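You operate a simulated robot arm through the tools that you are given. There is no shell and no other tool.

You are at the controls of a simulated robot arm. One attempt, no reset.

Task
Wake the tall frame, run the beam up to the white knob and park it again.
Fine: black main switch on, narrow door shut, On, Up till the beam halts, Return; press Off at the end.

It is judged by the outcome, as a careful person would: the job done as asked, and still so three seconds after it is handed in. It fails if anything else is knocked over, pushed out of place, dropped, spilled or broken.

Robot
A 7-joint arm with a fingered hand, fixed in place. Base frame: the origin is on the floor under the middle of its stand, x ahead of it, y to its left, z up. Lengths are in cm, angles in rad, forces in N, time in s.
It reaches about 102.3 cm from its shoulder. Its first joint turns from -2.897 to 2.897 rad. Payload 4 kg.
The TCP is the grasp point between the finger pads, 3 cm short of the fingertips. In the tool frame z runs along the fingers and y along their closing line. The gripper opens to 10.4 cm; its body begins 3.5 cm behind the TCP. The gripper is a hand of 4 fingers: y runs from the thumb to the fingers, the wrist lies at [-1.5, -11.3, -19] in the tool frame, and closing takes about 1.5 s.
Orientation is that of the tool frame in the base frame, as a unit quaternion [x, y, z, w]. With the fingers straight down and the wrist toward the robot, the tool's x, y and z point along [0, 1, 0], [1, 0, 0] and [0, 0, -1] of the base frame.

Tools
- The arm moves only by the tool nudge_tool. Its argument "plan" is a list that holds one entry, the list of rows, each a list of 6 numbers: the shift along the tool's x, y, z in cm, then the turn, a rotation vector about the tool's x, y, z in rad. In form: [[[dx, dy, dz, ax, ay, az], ...]]. A call has 1 to 20 rows; each row shifts and turns the commanded pose from where the row before left it, along the tool's axes as they then stand. "fingers" is the opening, from 0 (shut) to 1 (fully open), set as the call begins (left out, the last holds). Each row takes 0.2 s and may step no farther than 5 cm and 0.15 rad from the row before; otherwise, or with a gripper value out of range, the whole call is refused. Where a pose cannot be reached the arm comes as near as it can. A force on the tool above 60 N (or 10 N above the force at the start of the call, whichever is more), or a blocked arm, ends the call early, and 0.2 s more pass. The fingers move at their own pace (about 15.3 cm/s each) and stop on an object; they squeeze with about 28 N. The grip force told is the motor's: it shows also when the fingers shut on nothing. Time passes only in rows, and 0.2 s behind the last, so rows that do not move let the fingers close. It gives the time, the measured TCP pose, the force on the tool (base axes), the opening and the grip force at its end, in the units of the frame above (readings bear some noise), with the torque about the TCP (base axes, N m) and any sound that the robot's microphone picked up, and new pictures: "views" is both (left out), scene, wrist or none.
- Cameras (640 x 400 px; columns grow to the right, rows downward): "scene" is fixed at [21.78, -50.02, 137.23]; the picture's right is [0.73, -0.68, 0.00], its down [-0.11, -0.12, -0.99] and it looks along [0.67, 0.72, -0.17] (base axes); focal length 224 px, centre (320, 200). "wrist" rides on the gripper at [6.1, -9.2, -13.1] in the tool frame; the picture's right is [-0.81, 0.28, -0.52], its down [-0.53, -0.71, 0.46] and it looks along [-0.24, 0.64, 0.72] (tool axes); focal length 275 px, centre (320, 200). There is no depth. A picture from a camera that has moved, and an enlarged one, comes with that camera's place and axes in the base frame and with its lens.
- set_fingers(index, middle, ring, thumb_bend, thumb_turn): sets how far each is bent, from 0 (flat) to 100 (curled in); at 30 the hand is open as for a grip, at 70 the pads meet at the TCP. One left out holds its place. A second passes; each finger stops where it meets its share of the squeeze, and holds until it gets a number again. A gripper value or a shape takes the hand back. It gives what a move gives, with no picture; readings hold the bend of each and the force on the fingers (four entries, about 0 where the hand has none), thumb and palm. thumb_turn goes from beside the hand (0) to across from the fingers (100), as for a grip.
- set_grasp(shape): the hand has 4 fingers and takes this shape, open, in about a second: jaw (thumb against the fingers, like two jaws); tri (thumb and two fingers); tip (a fingertip pinch); poke (one finger out to press); point (the index stretched); flat (the hand flat); cup (the hand cupped); fist (a fist). The gripper value then closes the fingers along that shape, each until it touches; the sizes above hold for jaw. It gives what a move gives, with no picture.
- inspect(camera, box): a new picture of the part [left, top, right, bottom] of that camera's present view, enlarged. The clock stands still meanwhile.
- hand_in(): hands the job in; it is judged then, once.

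Nothing tells you positions but the pictures and the camera data. Unless the task says otherwise, let go and move clear before handing in.

The tools are called after "Emit:" as name(argument=value, ...) on one line, values as JSON. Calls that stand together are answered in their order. nudge_tool: Moves the arm, as the interface text tells. Its arguments: {"type":"object","properties":{"plan":{"type":"array","items":{"type":"array","items":{"type":"array","items":{"type":"number"}}}},"fingers":{"type":"number"},"views":{"type":"string","enum":["both","scene","wrist","none"]}},"required":["plan"]} The other tools are called the same way: set_grasp (shape) gives the hand a shape; set_fingers (index, middle, ring, thumb_bend, thumb_turn) moves the fingers one by one; inspect (camera, box) takes an enlarged picture of a part of a camera's view; hand_in () hands the job in.

At the start:

```text
clock: 0.0
position: [47.71, 9.44, 152.96]
ee_rot: [0.707, 0.707, 0.0, 0.001]
ft_force: [0.2, 0.1, -0.8]
ft_torque: [0.01, 0.01, 0.02]
width: 10.36
grasp_force: 0.0
shape: jaw
bend: [30.0, 30.0, 30.0, 30.0, 98.0]
finger forces: [0.0, 0.0, 0.1, 0.0, 0.0, 0.0]
```

scene: 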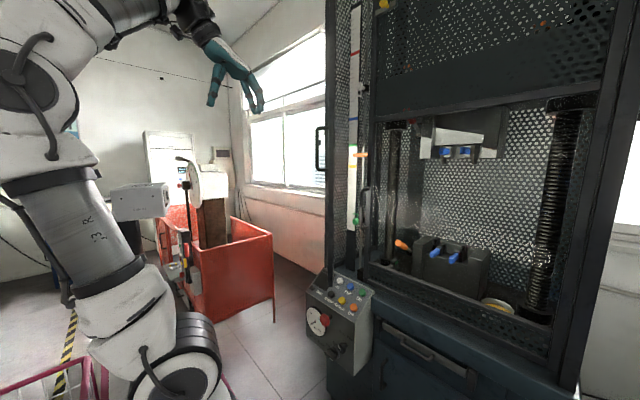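
wrist: 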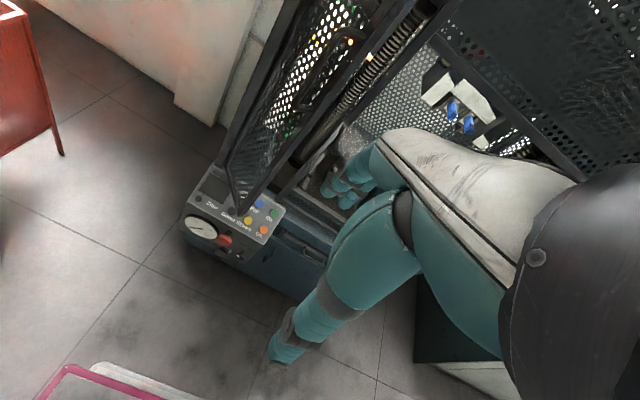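

I see a tall test frame on the right with a control panel at its lower left front and a narrow mesh door that seems to be open. First I'll look closely at the panel, the door and the frame.

Emit:
inspect(camera="scene", box=[290, 260, 400, 380])

Emit:
inspect(camera="scene", box=[300, 0, 460, 270])

Emit:
inspect(camera="wrist", box=[170, 170, 310, 280])

Emit:
inspect(camera="wrist", box=[200, 0, 520, 200])

Emit:
inspect(camera="scene", box=[370, 0, 640, 340])

```text
3.33 times, centred on (345, 320) of scene
camera zoom: at [21.78, -50.02, 137.23], right [0.73, -0.68, 0.0], down [-0.11, -0.12, -0.99], along [0.67, 0.72, -0.17], focal length 748 px, centre (237, -200)
```

zoom: 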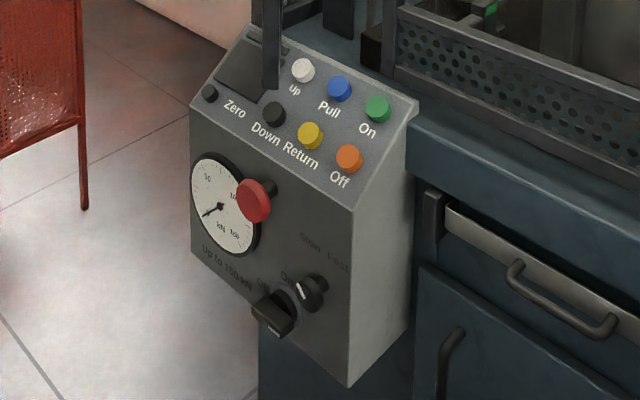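

```text
1.48 times, centred on (380, 135) of scene
camera zoom: at [21.78, -50.02, 137.23], right [0.73, -0.68, 0.0], down [-0.11, -0.12, -0.99], along [0.67, 0.72, -0.17], focal length 332 px, centre (231, 296)
```

zoom: 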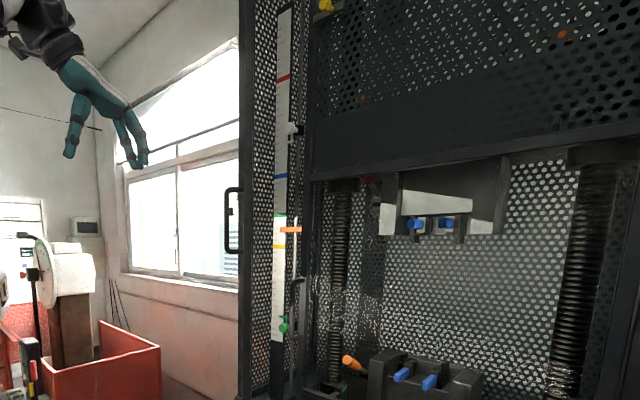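

```text
3.64 times, centred on (240, 225) of wrist
camera zoom: at [38.6, 15.63, 165.92], right [0.28, -0.81, 0.52], down [-0.71, -0.53, -0.46], along [0.64, -0.24, -0.72], focal length 1001 px, centre (611, 109)
```

zoom: 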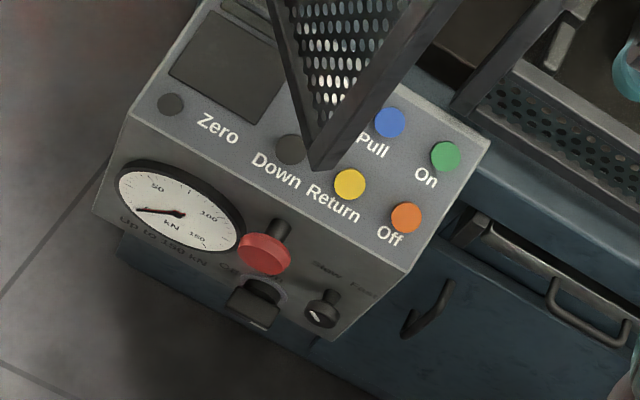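

```text
2.00 times, centred on (360, 100) of wrist
camera zoom: at [38.6, 15.63, 165.92], right [0.28, -0.81, 0.52], down [-0.71, -0.53, -0.46], along [0.64, -0.24, -0.72], focal length 551 px, centre (240, 400)
```

zoom: 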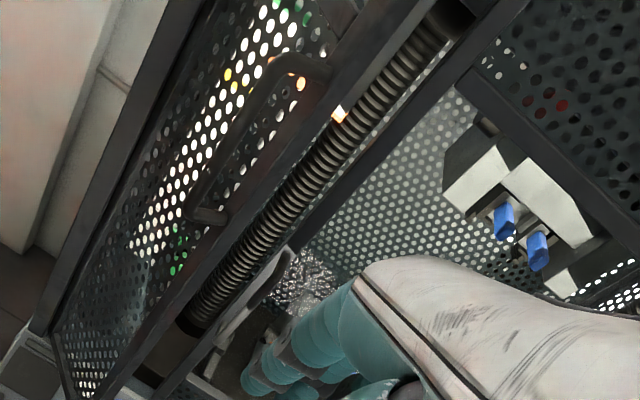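

```text
1.18 times, centred on (505, 170) of scene
camera zoom: at [21.78, -50.02, 137.23], right [0.73, -0.68, 0.0], down [-0.11, -0.12, -0.99], along [0.67, 0.72, -0.17], focal length 264 px, centre (102, 235)
```

zoom: 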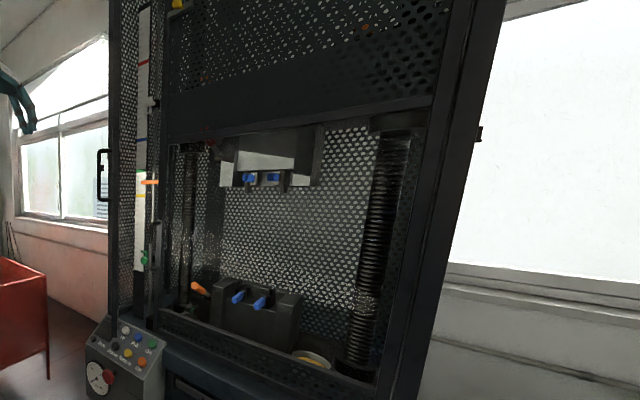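

The controls face the robot: the sloped button panel is near x≈90–95, y≈2–15, z≈77–82. The main switch is on the front face below it, and the mesh door is ajar above it. I'll zoom in on the switch, the pointer and knob, and the door edges.

Emit:
inspect(camera="scene", box=[322, 328, 362, 368])

Emit:
inspect(camera="scene", box=[300, 260, 370, 310])

Emit:
inspect(camera="wrist", box=[205, 215, 265, 260])

Emit:
inspect(camera="scene", box=[310, 110, 390, 230])

Emit:
inspect(camera="scene", box=[310, 0, 400, 120])

Emit:
inspect(camera="scene", box=[320, 190, 400, 290])

```text
10.00 times, centred on (342, 348) of scene
camera zoom: at [21.78, -50.02, 137.23], right [0.73, -0.68, 0.0], down [-0.11, -0.12, -0.99], along [0.67, 0.72, -0.17], focal length 2244 px, centre (100, -1280)
```

zoom: 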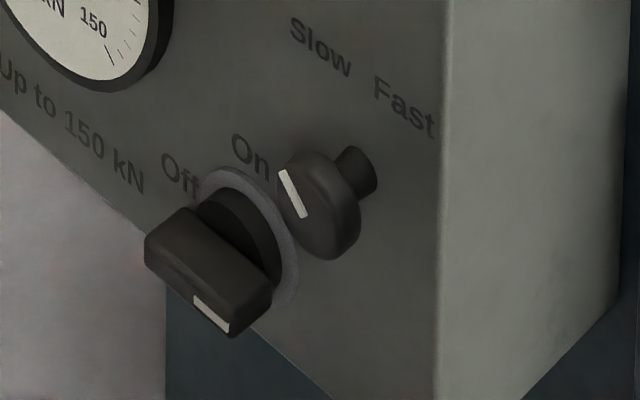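

```text
8.00 times, centred on (335, 285) of scene
camera zoom: at [21.78, -50.02, 137.23], right [0.73, -0.68, 0.0], down [-0.11, -0.12, -0.99], along [0.67, 0.72, -0.17], focal length 1796 px, centre (200, -480)
```

zoom: 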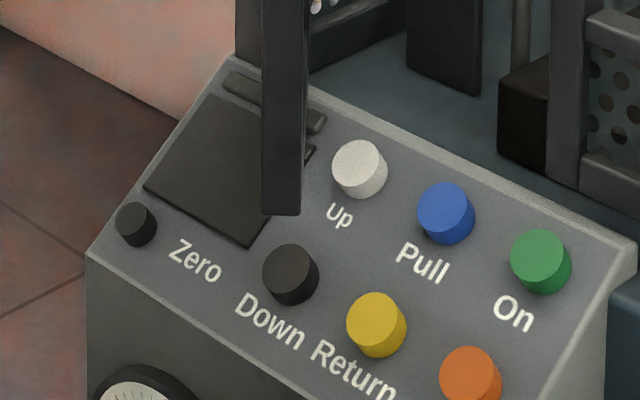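

```text
8.89 times, centred on (235, 238) of wrist
camera zoom: at [38.6, 15.63, 165.92], right [0.28, -0.81, 0.52], down [-0.71, -0.53, -0.46], along [0.64, -0.24, -0.72], focal length 2447 px, centre (1076, -133)
```

zoom: 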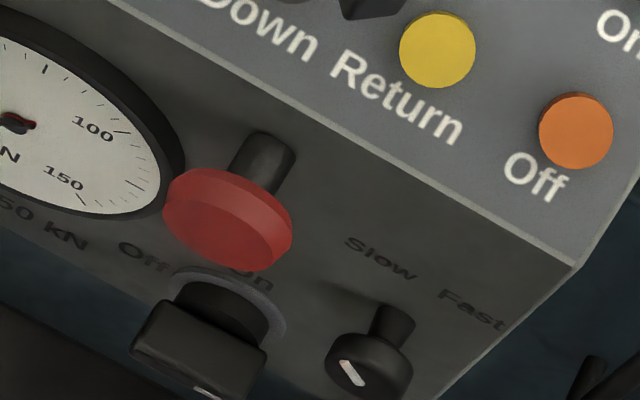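

```text
3.33 times, centred on (350, 170) of scene
camera zoom: at [21.78, -50.02, 137.23], right [0.73, -0.68, 0.0], down [-0.11, -0.12, -0.99], along [0.67, 0.72, -0.17], focal length 748 px, centre (220, 300)
```

zoom: 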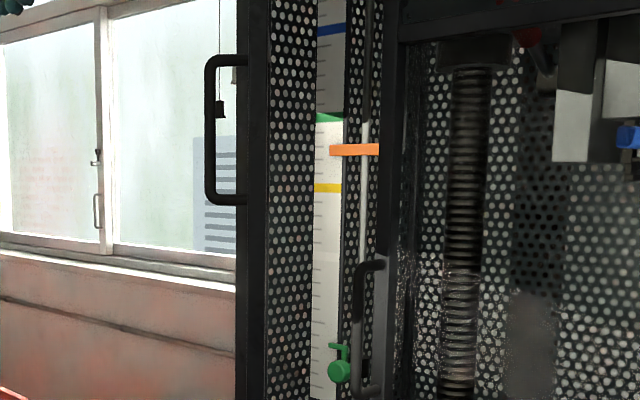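

```text
3.33 times, centred on (355, 60) of scene
camera zoom: at [21.78, -50.02, 137.23], right [0.73, -0.68, 0.0], down [-0.11, -0.12, -0.99], along [0.67, 0.72, -0.17], focal length 748 px, centre (203, 667)
```

zoom: 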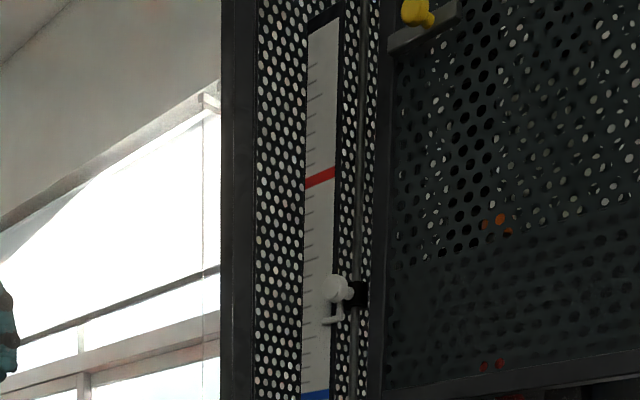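

```text
4.00 times, centred on (360, 240) of scene
camera zoom: at [21.78, -50.02, 137.23], right [0.73, -0.68, 0.0], down [-0.11, -0.12, -0.99], along [0.67, 0.72, -0.17], focal length 898 px, centre (160, 40)
```

zoom: 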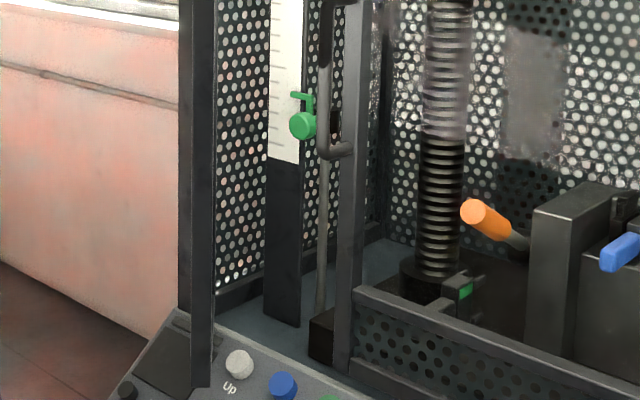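

The main switch handle isn't clear from here. I'll lower the hand in front of the machine, well clear of the door, and tilt it forward so the wrist camera looks at the panel's front face.

Emit:
nudge_tool(plan=[[[0, 0, 4, 0, 0, 0], [0, 0, 4, 0, 0, 0], [0, 0, 4, 0, 0, 0], [0, 0, 4, 0, 0, 0], [0, 0, 4, 0, 0, 0], [0, 0, 4, 0, 0, 0], [0, 0, 4, 0, 0, 0], [0, 0, 4, 0, 0, 0], [0, 0, 4, 0, 0, 0], [0, 0, 4, 0, 0, 0]]], views="both")

```text
clock: 2.2
position: [47.78, 9.39, 112.82]
ee_rot: [0.707, 0.707, 0.0, 0.0]
ft_force: [0.5, 0.6, -2.0]
ft_torque: [0.0, -0.02, 0.02]
width: 10.37
grasp_force: 0.0
shape: jaw
bend: [30.0, 30.0, 30.0, 30.0, 98.0]
finger forces: [0.0, 0.0, 0.0, 0.1, 0.1, 0.0]
camera wrist: at [38.65, 15.57, 125.81], right [0.28, -0.81, 0.52], down [-0.71, -0.53, -0.46], along [0.64, -0.24, -0.72], focal length 275 px, centre (320, 200)
```

scene: 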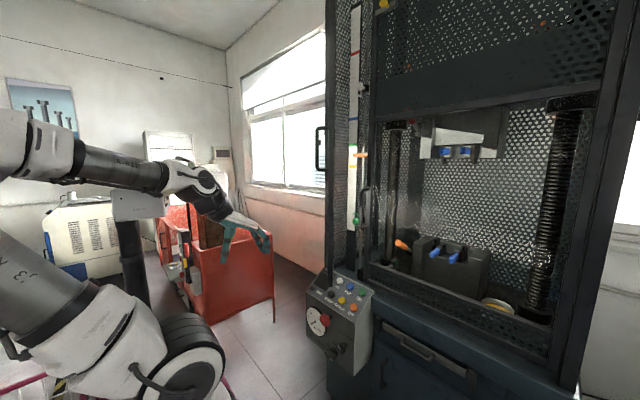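
wrist: 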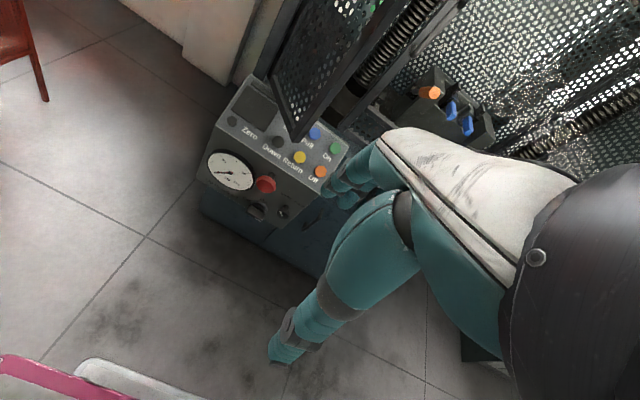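

Emit:
nudge_tool(plan=[[[0, 0, 0, -0.131, 0, 0], [0, 0, 0, -0.131, 0, 0], [0, 0, 0, -0.131, 0, 0], [0, 0, 0, -0.131, 0, 0], [0, 0, 0, -0.131, 0, 0], [0, 0, 0, -0.131, 0, 0], [0, -2.8, 2.8, 0, 0, 0], [0, -2.8, 2.8, 0, 0, 0], [0, -2.8, 2.8, 0, 0, 0], [0, -2.8, 2.8, 0, 0, 0], [0, -2.8, 2.8, 0, 0, 0], [0, -2.8, 2.8, 0, 0, 0], [0, -2.8, 2.8, 0, 0, 0]]], views="both")

```text
clock: 3.2
position: [49.95, 7.4, 118.72]
ee_rot: [0.732, 0.632, 0.217, 0.132]
ft_force: [-1.2, 0.5, 0.5]
ft_torque: [-0.01, 0.0, 0.0]
width: 10.38
grasp_force: 0.0
shape: jaw
bend: [30.0, 30.0, 30.0, 30.0, 98.0]
finger forces: [0.0, 0.1, 0.0, 0.0, 0.1, 0.1]
out of reach, approached as far as the arm can: row 3, 4, 5
stopped in row 5: the arm was blocked; the commanded pose is now the measured one
camera wrist: at [36.32, 13.9, 126.57], right [-0.1, -0.88, 0.46], down [-0.46, -0.37, -0.81], along [0.88, -0.29, -0.37], focal length 275 px, centre (320, 200)
```

scene: 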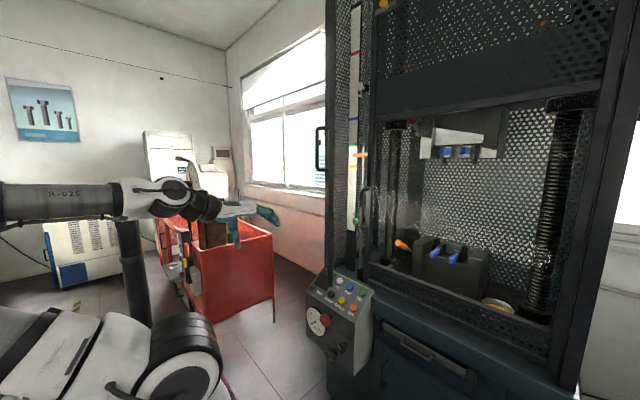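
wrist: 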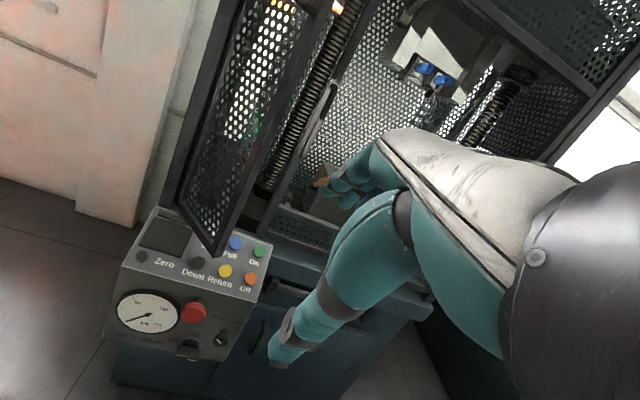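

The arm ran into a limit when tilting this close to its base. I'll move forward and down first, then correct the tilt.

Emit:
nudge_tool(plan=[[[-0.05, 1.43, 3.63, 0, 0, 0], [-0.05, 1.43, 3.63, 0, 0, 0], [-0.05, 1.43, 3.63, 0, 0, 0], [-0.05, 1.43, 3.63, 0, 0, 0], [-0.05, 1.43, 3.63, 0, 0, 0]]], views="scene")

```text
clock: 4.4
position: [66.1, 9.25, 108.93]
ee_rot: [0.733, 0.631, 0.218, 0.131]
ft_force: [0.3, -0.4, -0.7]
ft_torque: [-0.02, 0.02, -0.02]
width: 10.36
grasp_force: 0.2
shape: jaw
bend: [30.0, 30.0, 30.0, 30.0, 98.0]
finger forces: [0.0, 0.1, 0.1, 0.0, 0.0, 0.1]
out of reach, approached as far as the arm can: row 1, 2, 3
```

scene: 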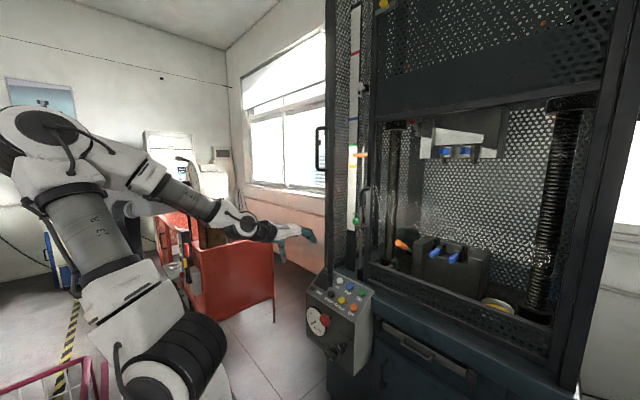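

Emit:
nudge_tool(plan=[[[0, 0, 0, -0.094, -0.019, -0.059], [0, 0, 0, -0.094, -0.019, -0.059], [0, 0, 0, -0.094, -0.019, -0.059], [0, -2.8, 2.8, 0, 0, 0], [0, -2.8, 2.8, 0, 0, 0], [0, -2.8, 2.8, 0, 0, 0], [0, -2.8, 2.8, 0, 0, 0], [0, -2.8, 2.8, 0, 0, 0], [0, -2.8, 2.8, 0, 0, 0], [0, -2.8, 2.8, 0, 0, 0], [0, -2.8, 2.8, 0, 0, 0]]], views="both")

```text
clock: 5.7
position: [70.13, 13.51, 104.46]
ee_rot: [0.687, 0.628, 0.315, 0.187]
ft_force: [0.7, 0.1, -0.5]
ft_torque: [-0.07, 0.01, -0.01]
width: 10.43
grasp_force: 0.1
shape: jaw
bend: [30.0, 30.0, 30.0, 30.0, 97.0]
finger forces: [0.0, 0.0, 0.1, 0.1, 0.0, 0.0]
out of reach, approached as far as the arm can: row 1, 2, 3, 4, 5, 6
stopped in row 6: the arm was blocked; the commanded pose is now the measured one
camera wrist: at [54.71, 18.91, 109.21], right [-0.15, -0.91, 0.4], down [-0.23, -0.36, -0.9], along [0.96, -0.23, -0.16], focal length 275 px, centre (320, 200)
```

scene: 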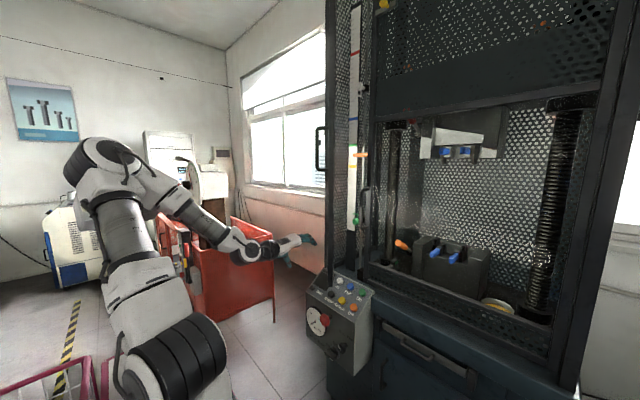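
wrist: 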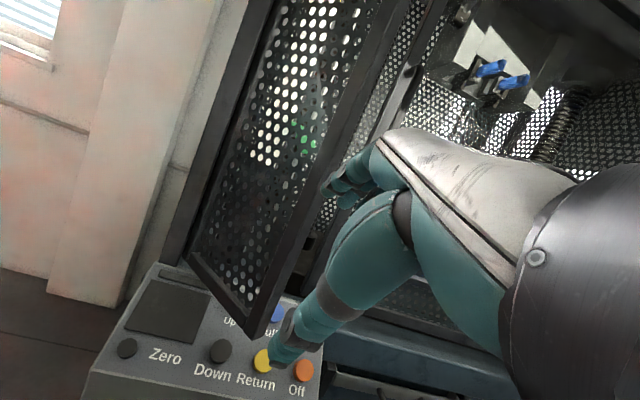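

The elbow is folding to its limit because the tilt pulls the wrist back towards the shoulder. I'll point the hand down again and lower it in front of the panel, then tilt it at low height where there is room.

Emit:
nudge_tool(plan=[[[0, 0, 0, 0.121, -0.031, -0.0143], [0, 0, 0, 0.121, -0.031, -0.0143], [0, 0, 0, 0.121, -0.031, -0.0143], [0, 0, 0, 0.121, -0.031, -0.0143], [0, 0, 0, 0.121, -0.031, -0.0143], [0, 0, 0, 0.121, -0.031, -0.0143], [0, -0.4, 3.5, 0, 0, 0], [0, -0.4, 3.5, 0, 0, 0], [0, -0.4, 3.5, 0, 0, 0], [0, -0.4, 3.5, 0, 0, 0], [0, -0.4, 3.5, 0, 0, 0], [0, -0.4, 3.5, 0, 0, 0]]], views="both")

```text
clock: 8.3
position: [68.42, 12.41, 83.79]
ee_rot: [0.714, 0.7, 0.002, 0.005]
ft_force: [-0.1, 0.3, -0.4]
ft_torque: [0.02, -0.03, -0.02]
width: 10.39
grasp_force: 0.0
shape: jaw
bend: [30.0, 30.0, 30.0, 30.0, 97.0]
finger forces: [0.1, 0.0, 0.0, 0.0, 0.1, 0.1]
camera wrist: at [59.33, 18.77, 96.61], right [0.25, -0.81, 0.52], down [-0.72, -0.52, -0.46], along [0.65, -0.26, -0.72], focal length 275 px, centre (320, 200)
```

scene: 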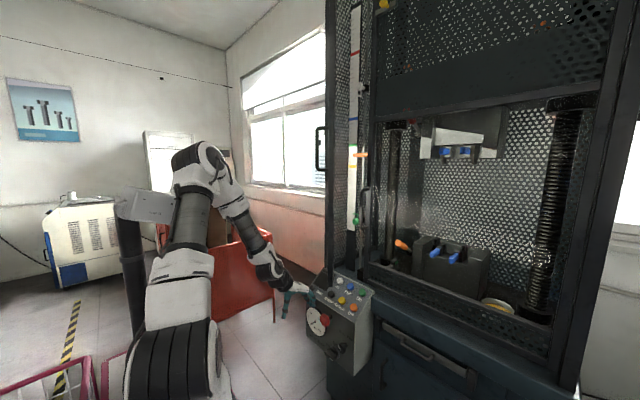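
wrist: 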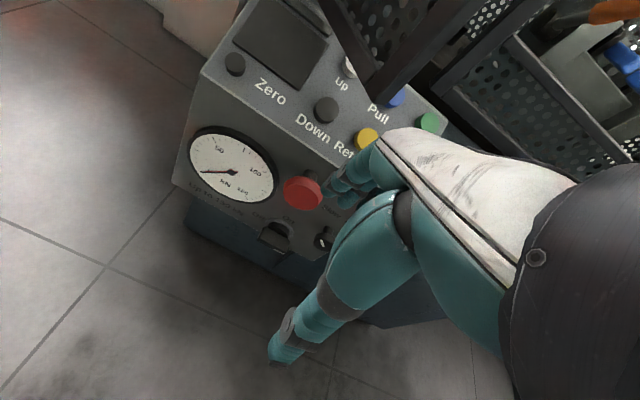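

Emit:
inspect(camera="wrist", box=[220, 160, 360, 270])

Emit:
nudge_tool(plan=[[[0, -0.5, 4, 0, 0, 0], [0, -0.5, 4, 0, 0, 0], [0, -0.5, 4, 0, 0, 0], [0, -0.5, 4, 0, 0, 0], [0, -0.5, 4, 0, 0, 0], [0, -0.5, 3, 0, 0, 0], [0, 0, 0, -0.12, 0, 0], [0, 0, 0, -0.12, 0, 0], [0, 0, 0, -0.12, 0, 0], [0, 0, 0, -0.12, 0, 0], [0, 0, 0, -0.12, 0, 0], [0, 0, 0, -0.12, 0, 0]]], views="both")

```text
3.64 times, centred on (290, 215) of wrist
camera zoom: at [59.33, 18.77, 96.61], right [0.25, -0.81, 0.52], down [-0.72, -0.52, -0.46], along [0.65, -0.26, -0.72], focal length 1001 px, centre (429, 146)
```

zoom: 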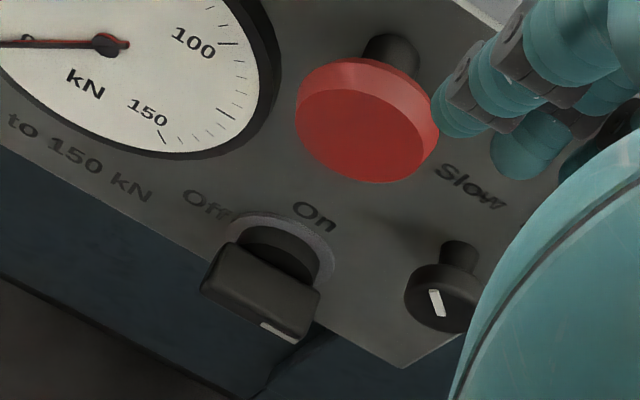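

```text
clock: 11.1
position: [70.0, 11.91, 70.14]
ee_rot: [0.689, 0.632, 0.233, 0.267]
ft_force: [0.6, 1.4, 0.0]
ft_torque: [0.0, -0.03, -0.01]
width: 10.39
grasp_force: 0.0
shape: jaw
bend: [30.0, 30.0, 30.0, 30.0, 98.0]
finger forces: [0.0, 0.0, 0.0, 0.0, 0.0, 0.1]
out of reach, approached as far as the arm can: row 8, 9, 10, 11, 12
stopped in row 12: the arm was blocked; the commanded pose is now the measured one
camera wrist: at [55.15, 19.53, 73.64], right [-0.21, -0.78, 0.58], down [-0.28, -0.52, -0.8], along [0.94, -0.33, -0.11], focal length 275 px, centre (320, 200)
```

scene: 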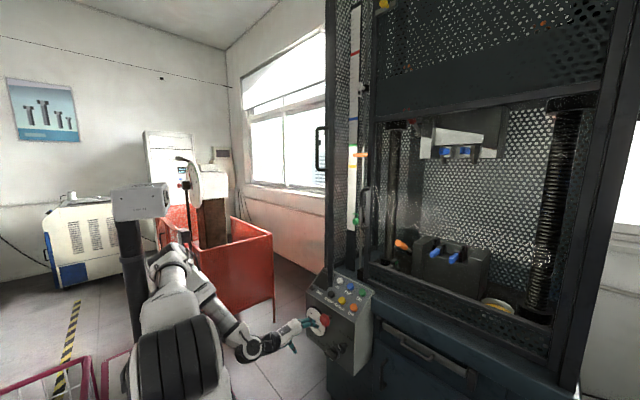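
wrist: 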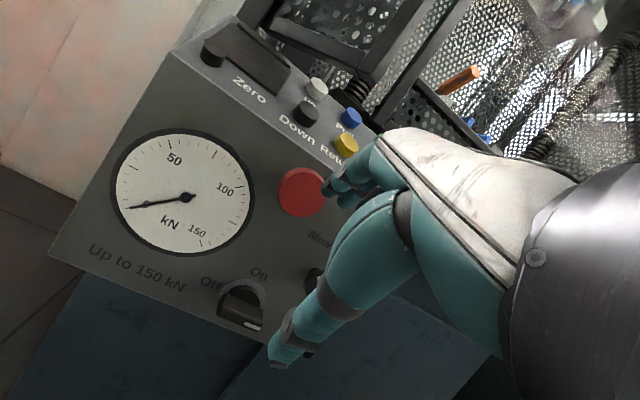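

Emit:
inspect(camera="wrist", box=[180, 240, 340, 350])

Emit:
inspect(camera="scene", box=[230, 290, 370, 380])

Emit:
inspect(camera="wrist", box=[180, 0, 420, 170])

```text
3.64 times, centred on (260, 295) of wrist
camera zoom: at [55.15, 19.53, 73.64], right [-0.21, -0.78, 0.58], down [-0.28, -0.52, -0.8], along [0.94, -0.33, -0.11], focal length 1001 px, centre (538, -146)
```

zoom: 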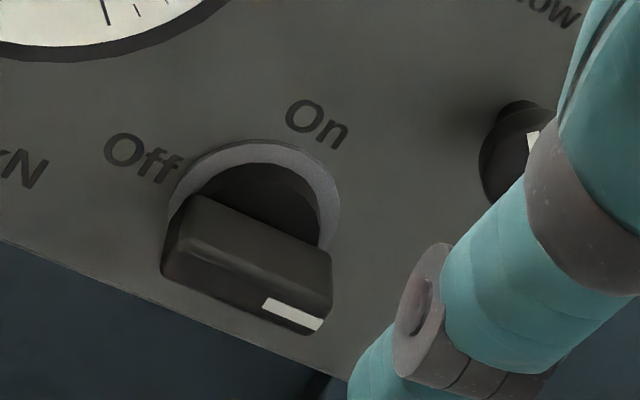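

```text
4.44 times, centred on (300, 335) of scene
camera zoom: at [21.78, -50.02, 137.23], right [0.73, -0.68, 0.0], down [-0.11, -0.12, -0.99], along [0.67, 0.72, -0.17], focal length 998 px, centre (409, -400)
```

zoom: 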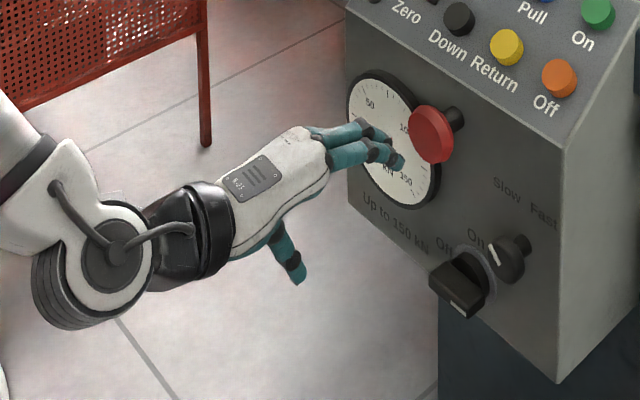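

```text
2.35 times, centred on (300, 85) of wrist
camera zoom: at [55.15, 19.53, 73.64], right [-0.21, -0.78, 0.58], down [-0.28, -0.52, -0.8], along [0.94, -0.33, -0.11], focal length 648 px, centre (367, 471)
```

zoom: 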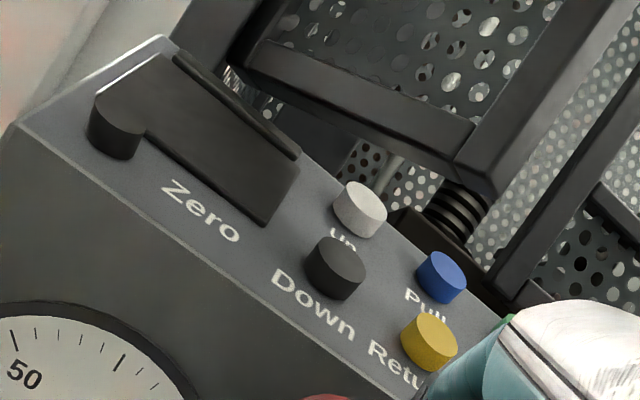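

The switch is a horizontal bar with Off at 9 o'clock and On at 12 o'clock, on a face at x≈86, centred near y≈9.4, z≈54. I'll slide right, away from the red mushroom button, and form the poke finger.

Emit:
nudge_tool(plan=[[[-3.3, 0.2, 0.24, 0, 0, 0], [-3.3, 0.2, 0.24, 0, 0, 0], [-3.3, 0.2, 0.24, 0, 0, 0]]], views="none")

Emit:
set_grasp(shape="poke")

Emit:
nudge_tool(plan=[[[0, 0, 0, 0, 0, 0]]], views="both")

Emit:
inspect(camera="scene", box=[230, 270, 390, 370])

```text
clock: 11.9
position: [70.8, 2.93, 72.73]
ee_rot: [0.688, 0.633, 0.233, 0.266]
ft_force: [0.5, 0.2, 0.1]
ft_torque: [0.0, -0.01, -0.02]
width: 10.4
grasp_force: 0.0
shape: jaw
bend: [30.0, 30.0, 30.0, 30.0, 98.0]
finger forces: [0.1, 0.0, 0.0, 0.1, 0.1, 0.0]
out of reach, approached as far as the arm can: row 1, 2, 3
```

```text
clock: 12.8
position: [70.81, 2.69, 72.58]
ee_rot: [0.688, 0.633, 0.233, 0.267]
ft_force: [0.4, 0.1, 0.0]
ft_torque: [-0.01, -0.01, 0.0]
width: 0.0
grasp_force: 0.0
shape: poke
bend: [70.0, 70.0, 99.0, 100.0, 100.0]
finger forces: [0.0, 0.0, 0.0, 0.0, 0.0, 0.0]
```

```text
clock: 13.2
position: [70.78, 2.79, 72.51]
ee_rot: [0.688, 0.634, 0.232, 0.266]
ft_force: [-0.3, -0.3, -1.5]
ft_torque: [-0.03, 0.01, 0.0]
width: 0.01
grasp_force: 0.1
shape: poke
bend: [70.0, 70.0, 99.0, 100.0, 100.0]
finger forces: [0.0, 0.0, 0.0, 0.0, 0.0, 0.0]
camera wrist: at [55.96, 10.38, 76.12], right [-0.21, -0.78, 0.58], down [-0.28, -0.52, -0.8], along [0.94, -0.33, -0.11], focal length 275 px, centre (320, 200)
```

scene: 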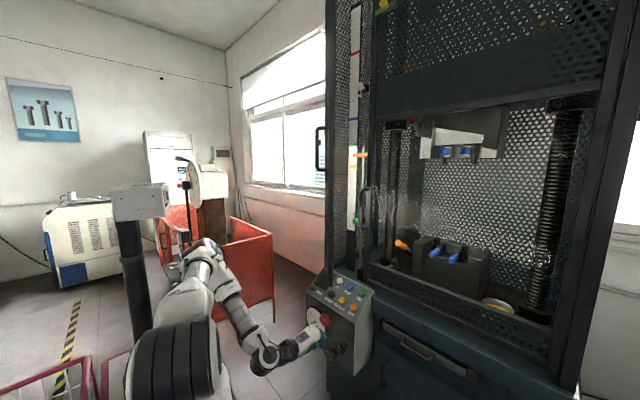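
wrist: 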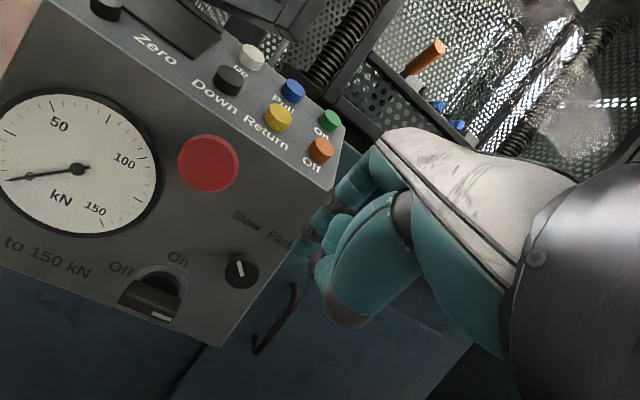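

```text
4.00 times, centred on (310, 320) of scene
camera zoom: at [21.78, -50.02, 137.23], right [0.73, -0.68, 0.0], down [-0.11, -0.12, -0.99], along [0.67, 0.72, -0.17], focal length 898 px, centre (360, -280)
```

zoom: 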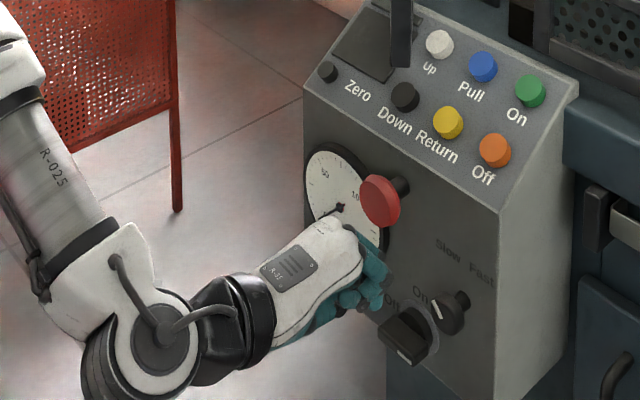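

Emit:
set_grasp(shape="point")

Emit:
nudge_tool(plan=[[[0, 0, 0, 0, 0, 0]]], views="both")

Emit:
inspect(camera="scene", box=[230, 270, 390, 370])

```text
clock: 14.1
position: [70.82, 2.72, 72.62]
ee_rot: [0.689, 0.633, 0.232, 0.267]
ft_force: [0.8, 0.4, 0.3]
ft_torque: [0.01, 0.02, 0.01]
width: 0.02
grasp_force: 0.1
shape: point
bend: [20.0, 100.0, 100.0, 98.0, 88.0]
finger forces: [0.0, 0.1, 0.0, 0.0, 0.0, 0.1]
```

```text
clock: 14.5
position: [70.81, 2.72, 72.64]
ee_rot: [0.688, 0.633, 0.233, 0.266]
ft_force: [0.2, 0.6, 0.3]
ft_torque: [-0.05, 0.01, -0.02]
width: 0.0
grasp_force: 0.1
shape: point
bend: [20.0, 100.0, 100.0, 98.0, 88.0]
finger forces: [0.0, 0.1, 0.0, 0.0, 0.0, 0.0]
camera wrist: at [55.96, 10.38, 76.12], right [-0.21, -0.78, 0.58], down [-0.28, -0.52, -0.8], along [0.94, -0.33, -0.11], focal length 275 px, centre (320, 200)
```

scene: 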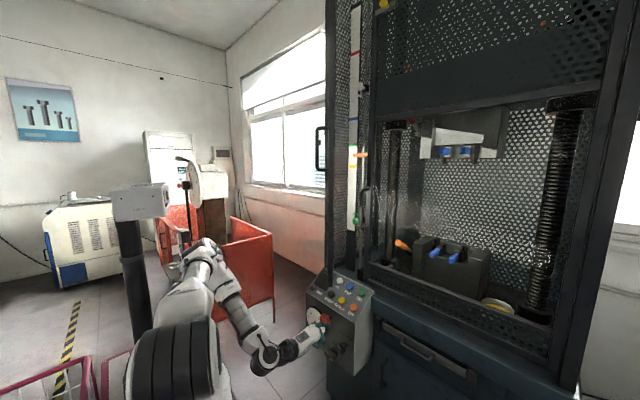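
wrist: 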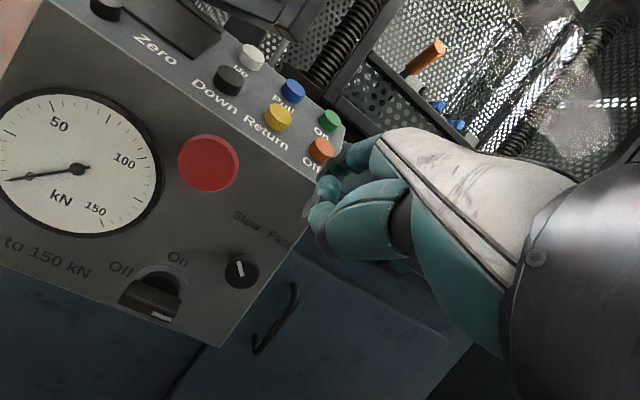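

```text
4.00 times, centred on (310, 320) of scene
camera zoom: at [21.78, -50.02, 137.23], right [0.73, -0.68, 0.0], down [-0.11, -0.12, -0.99], along [0.67, 0.72, -0.17], focal length 898 px, centre (360, -280)
```

zoom: 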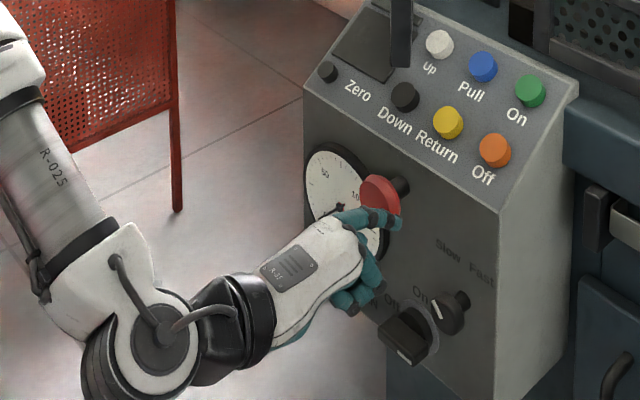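

Emit:
inspect(camera="wrist", box=[280, 110, 440, 270])

Emit:
inspect(camera="scene", box=[290, 300, 350, 350])

Emit:
inspect(camera="wrist", box=[90, 230, 270, 350])

```text
2.50 times, centred on (360, 190) of wrist
camera zoom: at [55.96, 10.38, 76.12], right [-0.21, -0.78, 0.58], down [-0.28, -0.52, -0.8], along [0.94, -0.33, -0.11], focal length 688 px, centre (220, 225)
```

zoom: 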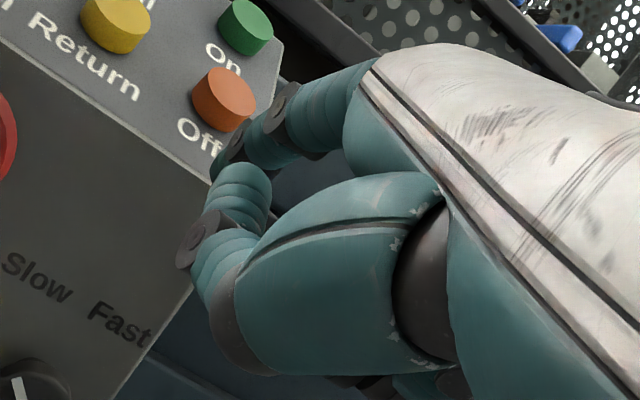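

```text
8.00 times, centred on (320, 325) of scene
camera zoom: at [21.78, -50.02, 137.23], right [0.73, -0.68, 0.0], down [-0.11, -0.12, -0.99], along [0.67, 0.72, -0.17], focal length 1796 px, centre (320, -800)
```

zoom: 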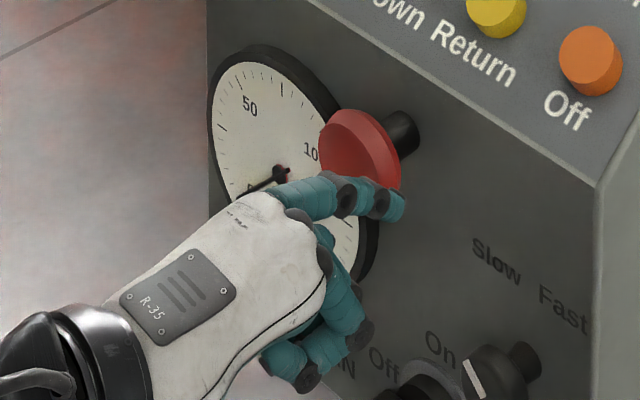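

```text
3.33 times, centred on (180, 290) of wrist
camera zoom: at [55.96, 10.38, 76.12], right [-0.21, -0.78, 0.58], down [-0.28, -0.52, -0.8], along [0.94, -0.33, -0.11], focal length 918 px, centre (787, -100)
```

zoom: 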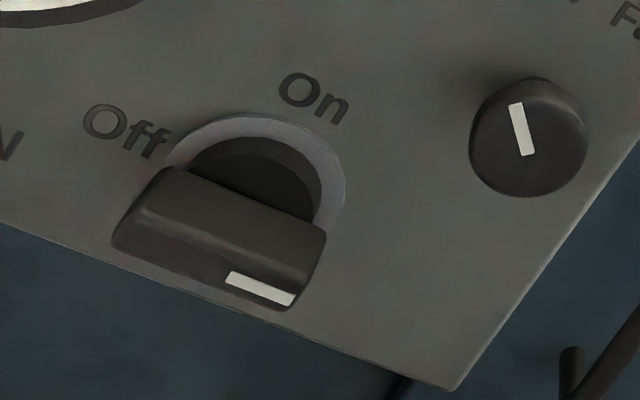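

The index is now stretched, with its tip at about tool offset (1.9, 6.2, 2.3). I'll return the hand to the untilted orientation, where the finger points forward and down, and come down in front of the switch bar's right end to check alignment.

Emit:
nudge_tool(plan=[[[0, 0, 0, 0.1446, 0.0098, -0.0165], [0, 0, 0, 0.1446, 0.0098, -0.0165], [0, 0, 0, 0.1446, 0.0098, -0.0165], [0, 0, 0, 0.1446, 0.0098, -0.0165], [0, 0, 0, 0.1446, 0.0098, -0.0165], [0.7, 0, 3.2, 0, 0, 0], [0.7, 0, 3.2, 0, 0, 0], [0.7, 0, 3.2, 0, 0, 0], [0.7, 0, 3.2, 0, 0, 0], [0, 1.5, 0, 0, 0, 0], [0, 1.5, 0, 0, 0, 0]]], views="both")

Emit:
inspect(camera="scene", box=[280, 310, 380, 380])

Emit:
inspect(camera="wrist", box=[200, 60, 420, 220])

```text
clock: 16.9
position: [73.93, 5.56, 59.76]
ee_rot: [0.707, 0.708, 0.0, 0.001]
ft_force: [-0.6, 0.0, -0.5]
ft_torque: [0.03, 0.01, 0.04]
width: 0.01
grasp_force: 0.0
shape: point
bend: [20.0, 100.0, 100.0, 98.0, 88.0]
finger forces: [0.0, 0.0, 0.1, 0.0, 0.0, 0.0]
camera wrist: at [64.68, 11.78, 72.67], right [0.28, -0.81, 0.52], down [-0.71, -0.54, -0.45], along [0.65, -0.24, -0.72], focal length 275 px, centre (320, 200)
```

scene: 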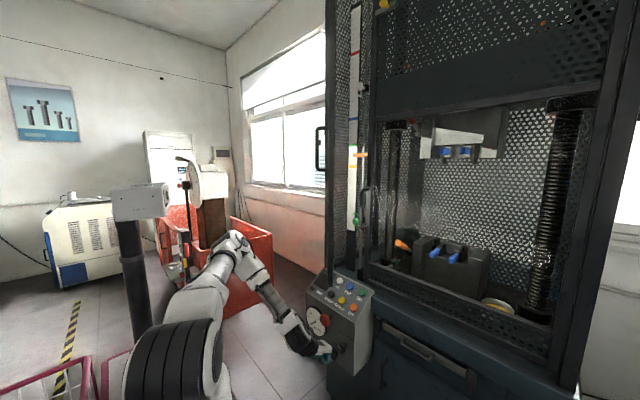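
wrist: 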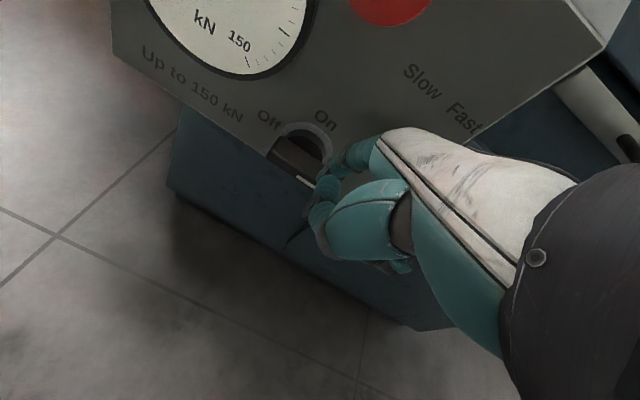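

```text
5.71 times, centred on (330, 345) of scene
camera zoom: at [21.78, -50.02, 137.23], right [0.73, -0.68, 0.0], down [-0.11, -0.12, -0.99], along [0.67, 0.72, -0.17], focal length 1282 px, centre (263, -629)
```

zoom: 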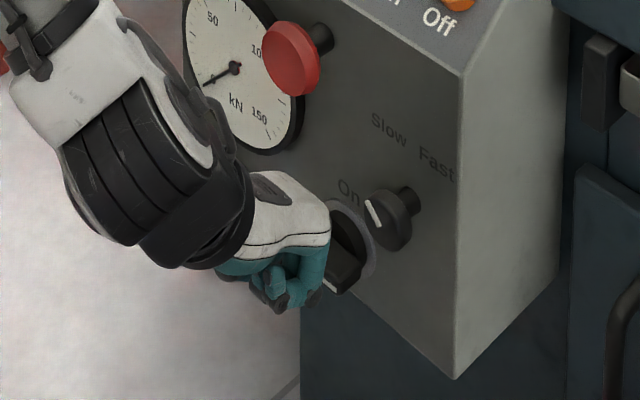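

```text
2.50 times, centred on (310, 140) of wrist
camera zoom: at [64.68, 11.78, 72.67], right [0.28, -0.81, 0.52], down [-0.71, -0.54, -0.45], along [0.65, -0.24, -0.72], focal length 688 px, centre (345, 350)
```

zoom: 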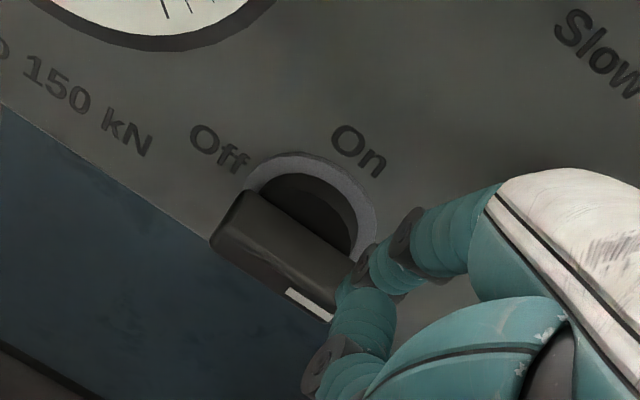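

Emit:
nudge_tool(plan=[[[0, 1.8, 0, 0, 0, 0], [0, 1.8, 0, 0, 0, 0]]], views="none")

Emit:
inspect(camera="scene", box=[300, 310, 380, 370])

Emit:
inspect(camera="wrist", box=[240, 80, 400, 200])

```text
clock: 17.5
position: [77.42, 5.58, 59.56]
ee_rot: [0.706, 0.708, -0.001, 0.001]
ft_force: [-0.3, -0.1, 0.4]
ft_torque: [0.01, -0.02, 0.0]
width: 0.0
grasp_force: 0.1
shape: point
bend: [20.0, 100.0, 100.0, 98.0, 88.0]
finger forces: [0.1, 0.1, 0.0, 0.0, 0.0, 0.1]
```

```text
6.67 times, centred on (340, 340) of scene
camera zoom: at [21.78, -50.02, 137.23], right [0.73, -0.68, 0.0], down [-0.11, -0.12, -0.99], along [0.67, 0.72, -0.17], focal length 1496 px, centre (187, -733)
```

zoom: 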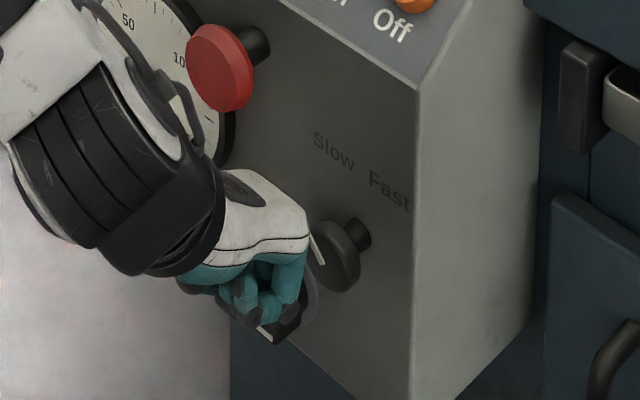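

```text
3.33 times, centred on (320, 140) of wrist
camera zoom: at [68.3, 11.75, 72.56], right [0.28, -0.81, 0.52], down [-0.71, -0.54, -0.45], along [0.65, -0.24, -0.72], focal length 918 px, centre (320, 400)
```

zoom: 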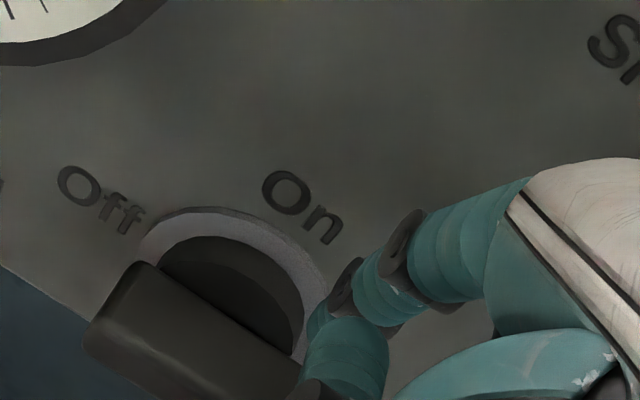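

The fingertip hangs over the bar's right end. I'll press down in small steps and watch the force and the bar's motion.

Emit:
nudge_tool(plan=[[[0, 0, 0.7, 0, 0, 0], [0, 0, 0.7, 0, 0, 0], [0, 0, 0.7, 0, 0, 0], [0, 0, 0.6, 0, 0, 0]]], views="none")

Emit:
inspect(camera="wrist", box=[240, 80, 400, 200])

```text
clock: 18.5
position: [77.45, 5.53, 57.1]
ee_rot: [0.707, 0.708, -0.001, 0.002]
ft_force: [-4.5, -0.5, 10.6]
ft_torque: [0.19, -0.59, 0.08]
width: 0.0
grasp_force: 0.1
shape: point
bend: [19.0, 100.0, 100.0, 98.0, 88.0]
finger forces: [10.9, 0.0, 0.1, 0.0, 0.0, 0.0]
```

```text
3.33 times, centred on (320, 140) of wrist
camera zoom: at [68.39, 11.72, 70.09], right [0.28, -0.81, 0.52], down [-0.71, -0.53, -0.46], along [0.65, -0.24, -0.72], focal length 918 px, centre (320, 400)
```

zoom: 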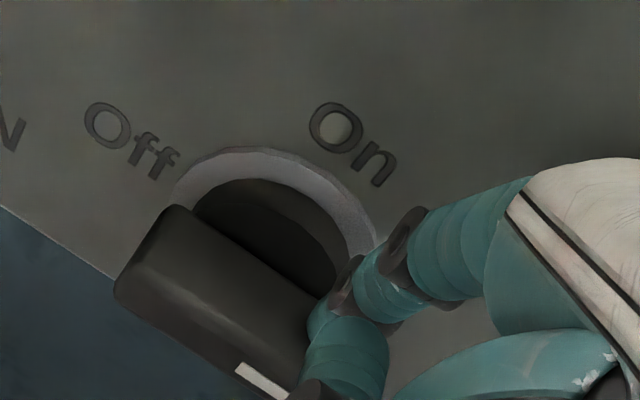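

Emit:
nudge_tool(plan=[[[0, 0, 0.4, 0, 0, 0], [0, 0, 0.4, 0, 0, 0], [0, 0, 0.4, 0, 0, 0]]], views="none")

Emit:
inspect(camera="wrist", box=[240, 80, 400, 200])

```text
clock: 19.1
position: [77.84, 5.5, 56.85]
ee_rot: [0.707, 0.707, 0.003, 0.001]
ft_force: [-15.3, -1.8, 37.0]
ft_torque: [0.63, -2.37, 0.1]
width: 0.01
grasp_force: 0.1
shape: point
bend: [17.0, 100.0, 100.0, 98.0, 88.0]
finger forces: [43.4, 0.0, 0.1, 0.0, 0.0, 0.0]
stopped in row 3: the force on the tool passed its limit at 69 N (the readings are from after the stop); the commanded pose is now the measured one
```

```text
3.33 times, centred on (320, 140) of wrist
camera zoom: at [68.49, 11.68, 69.73], right [0.27, -0.81, 0.52], down [-0.71, -0.53, -0.46], along [0.65, -0.24, -0.72], focal length 918 px, centre (320, 400)
```

zoom: 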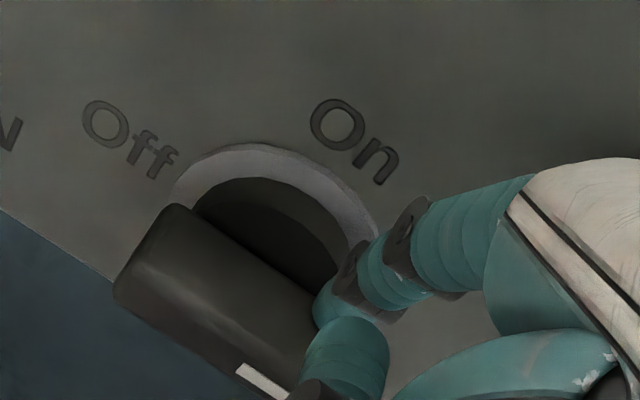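

Turning clockwise is solidly blocked, so the handle must turn the other way, bringing the white mark from 3 o'clock up to On. I'll lift, move over the left end and press that down instead.

Emit:
nudge_tool(plan=[[[0, 0, -1.2, 0, 0, 0], [0, -0.3, -1.4, 0, 0, 0], [1.9, 0, 0, 0, 0, 0], [1.9, 0, 0, 0, 0, 0]]], views="none")

Emit:
inspect(camera="wrist", box=[240, 80, 400, 200])

Emit:
inspect(camera="scene", box=[300, 310, 380, 370])

```text
clock: 20.1
position: [77.33, 9.33, 59.04]
ee_rot: [0.707, 0.707, 0.002, 0.001]
ft_force: [0.4, -0.1, -0.1]
ft_torque: [0.03, 0.0, 0.01]
width: 0.0
grasp_force: 0.0
shape: point
bend: [20.0, 100.0, 100.0, 98.0, 88.0]
finger forces: [0.1, 0.1, 0.1, 0.0, 0.0, 0.0]
```

```text
3.33 times, centred on (320, 140) of wrist
camera zoom: at [68.15, 15.52, 72.02], right [0.27, -0.81, 0.52], down [-0.71, -0.53, -0.46], along [0.65, -0.24, -0.72], focal length 918 px, centre (320, 400)
```

zoom: 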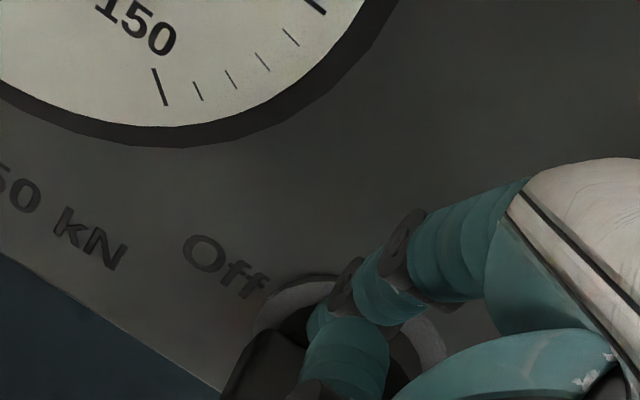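

```text
6.67 times, centred on (340, 340) of scene
camera zoom: at [21.78, -50.02, 137.23], right [0.73, -0.68, 0.0], down [-0.11, -0.12, -0.99], along [0.67, 0.72, -0.17], focal length 1496 px, centre (187, -733)
```

zoom: 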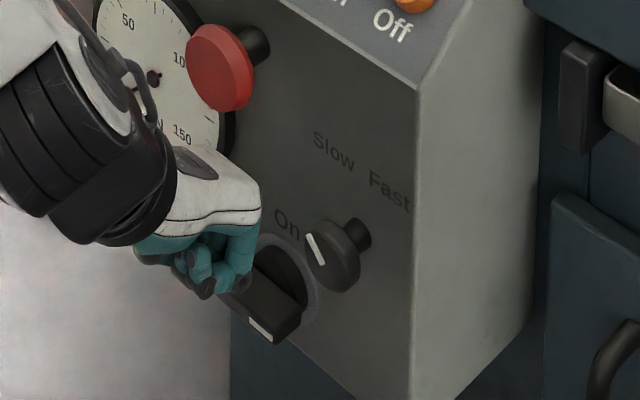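

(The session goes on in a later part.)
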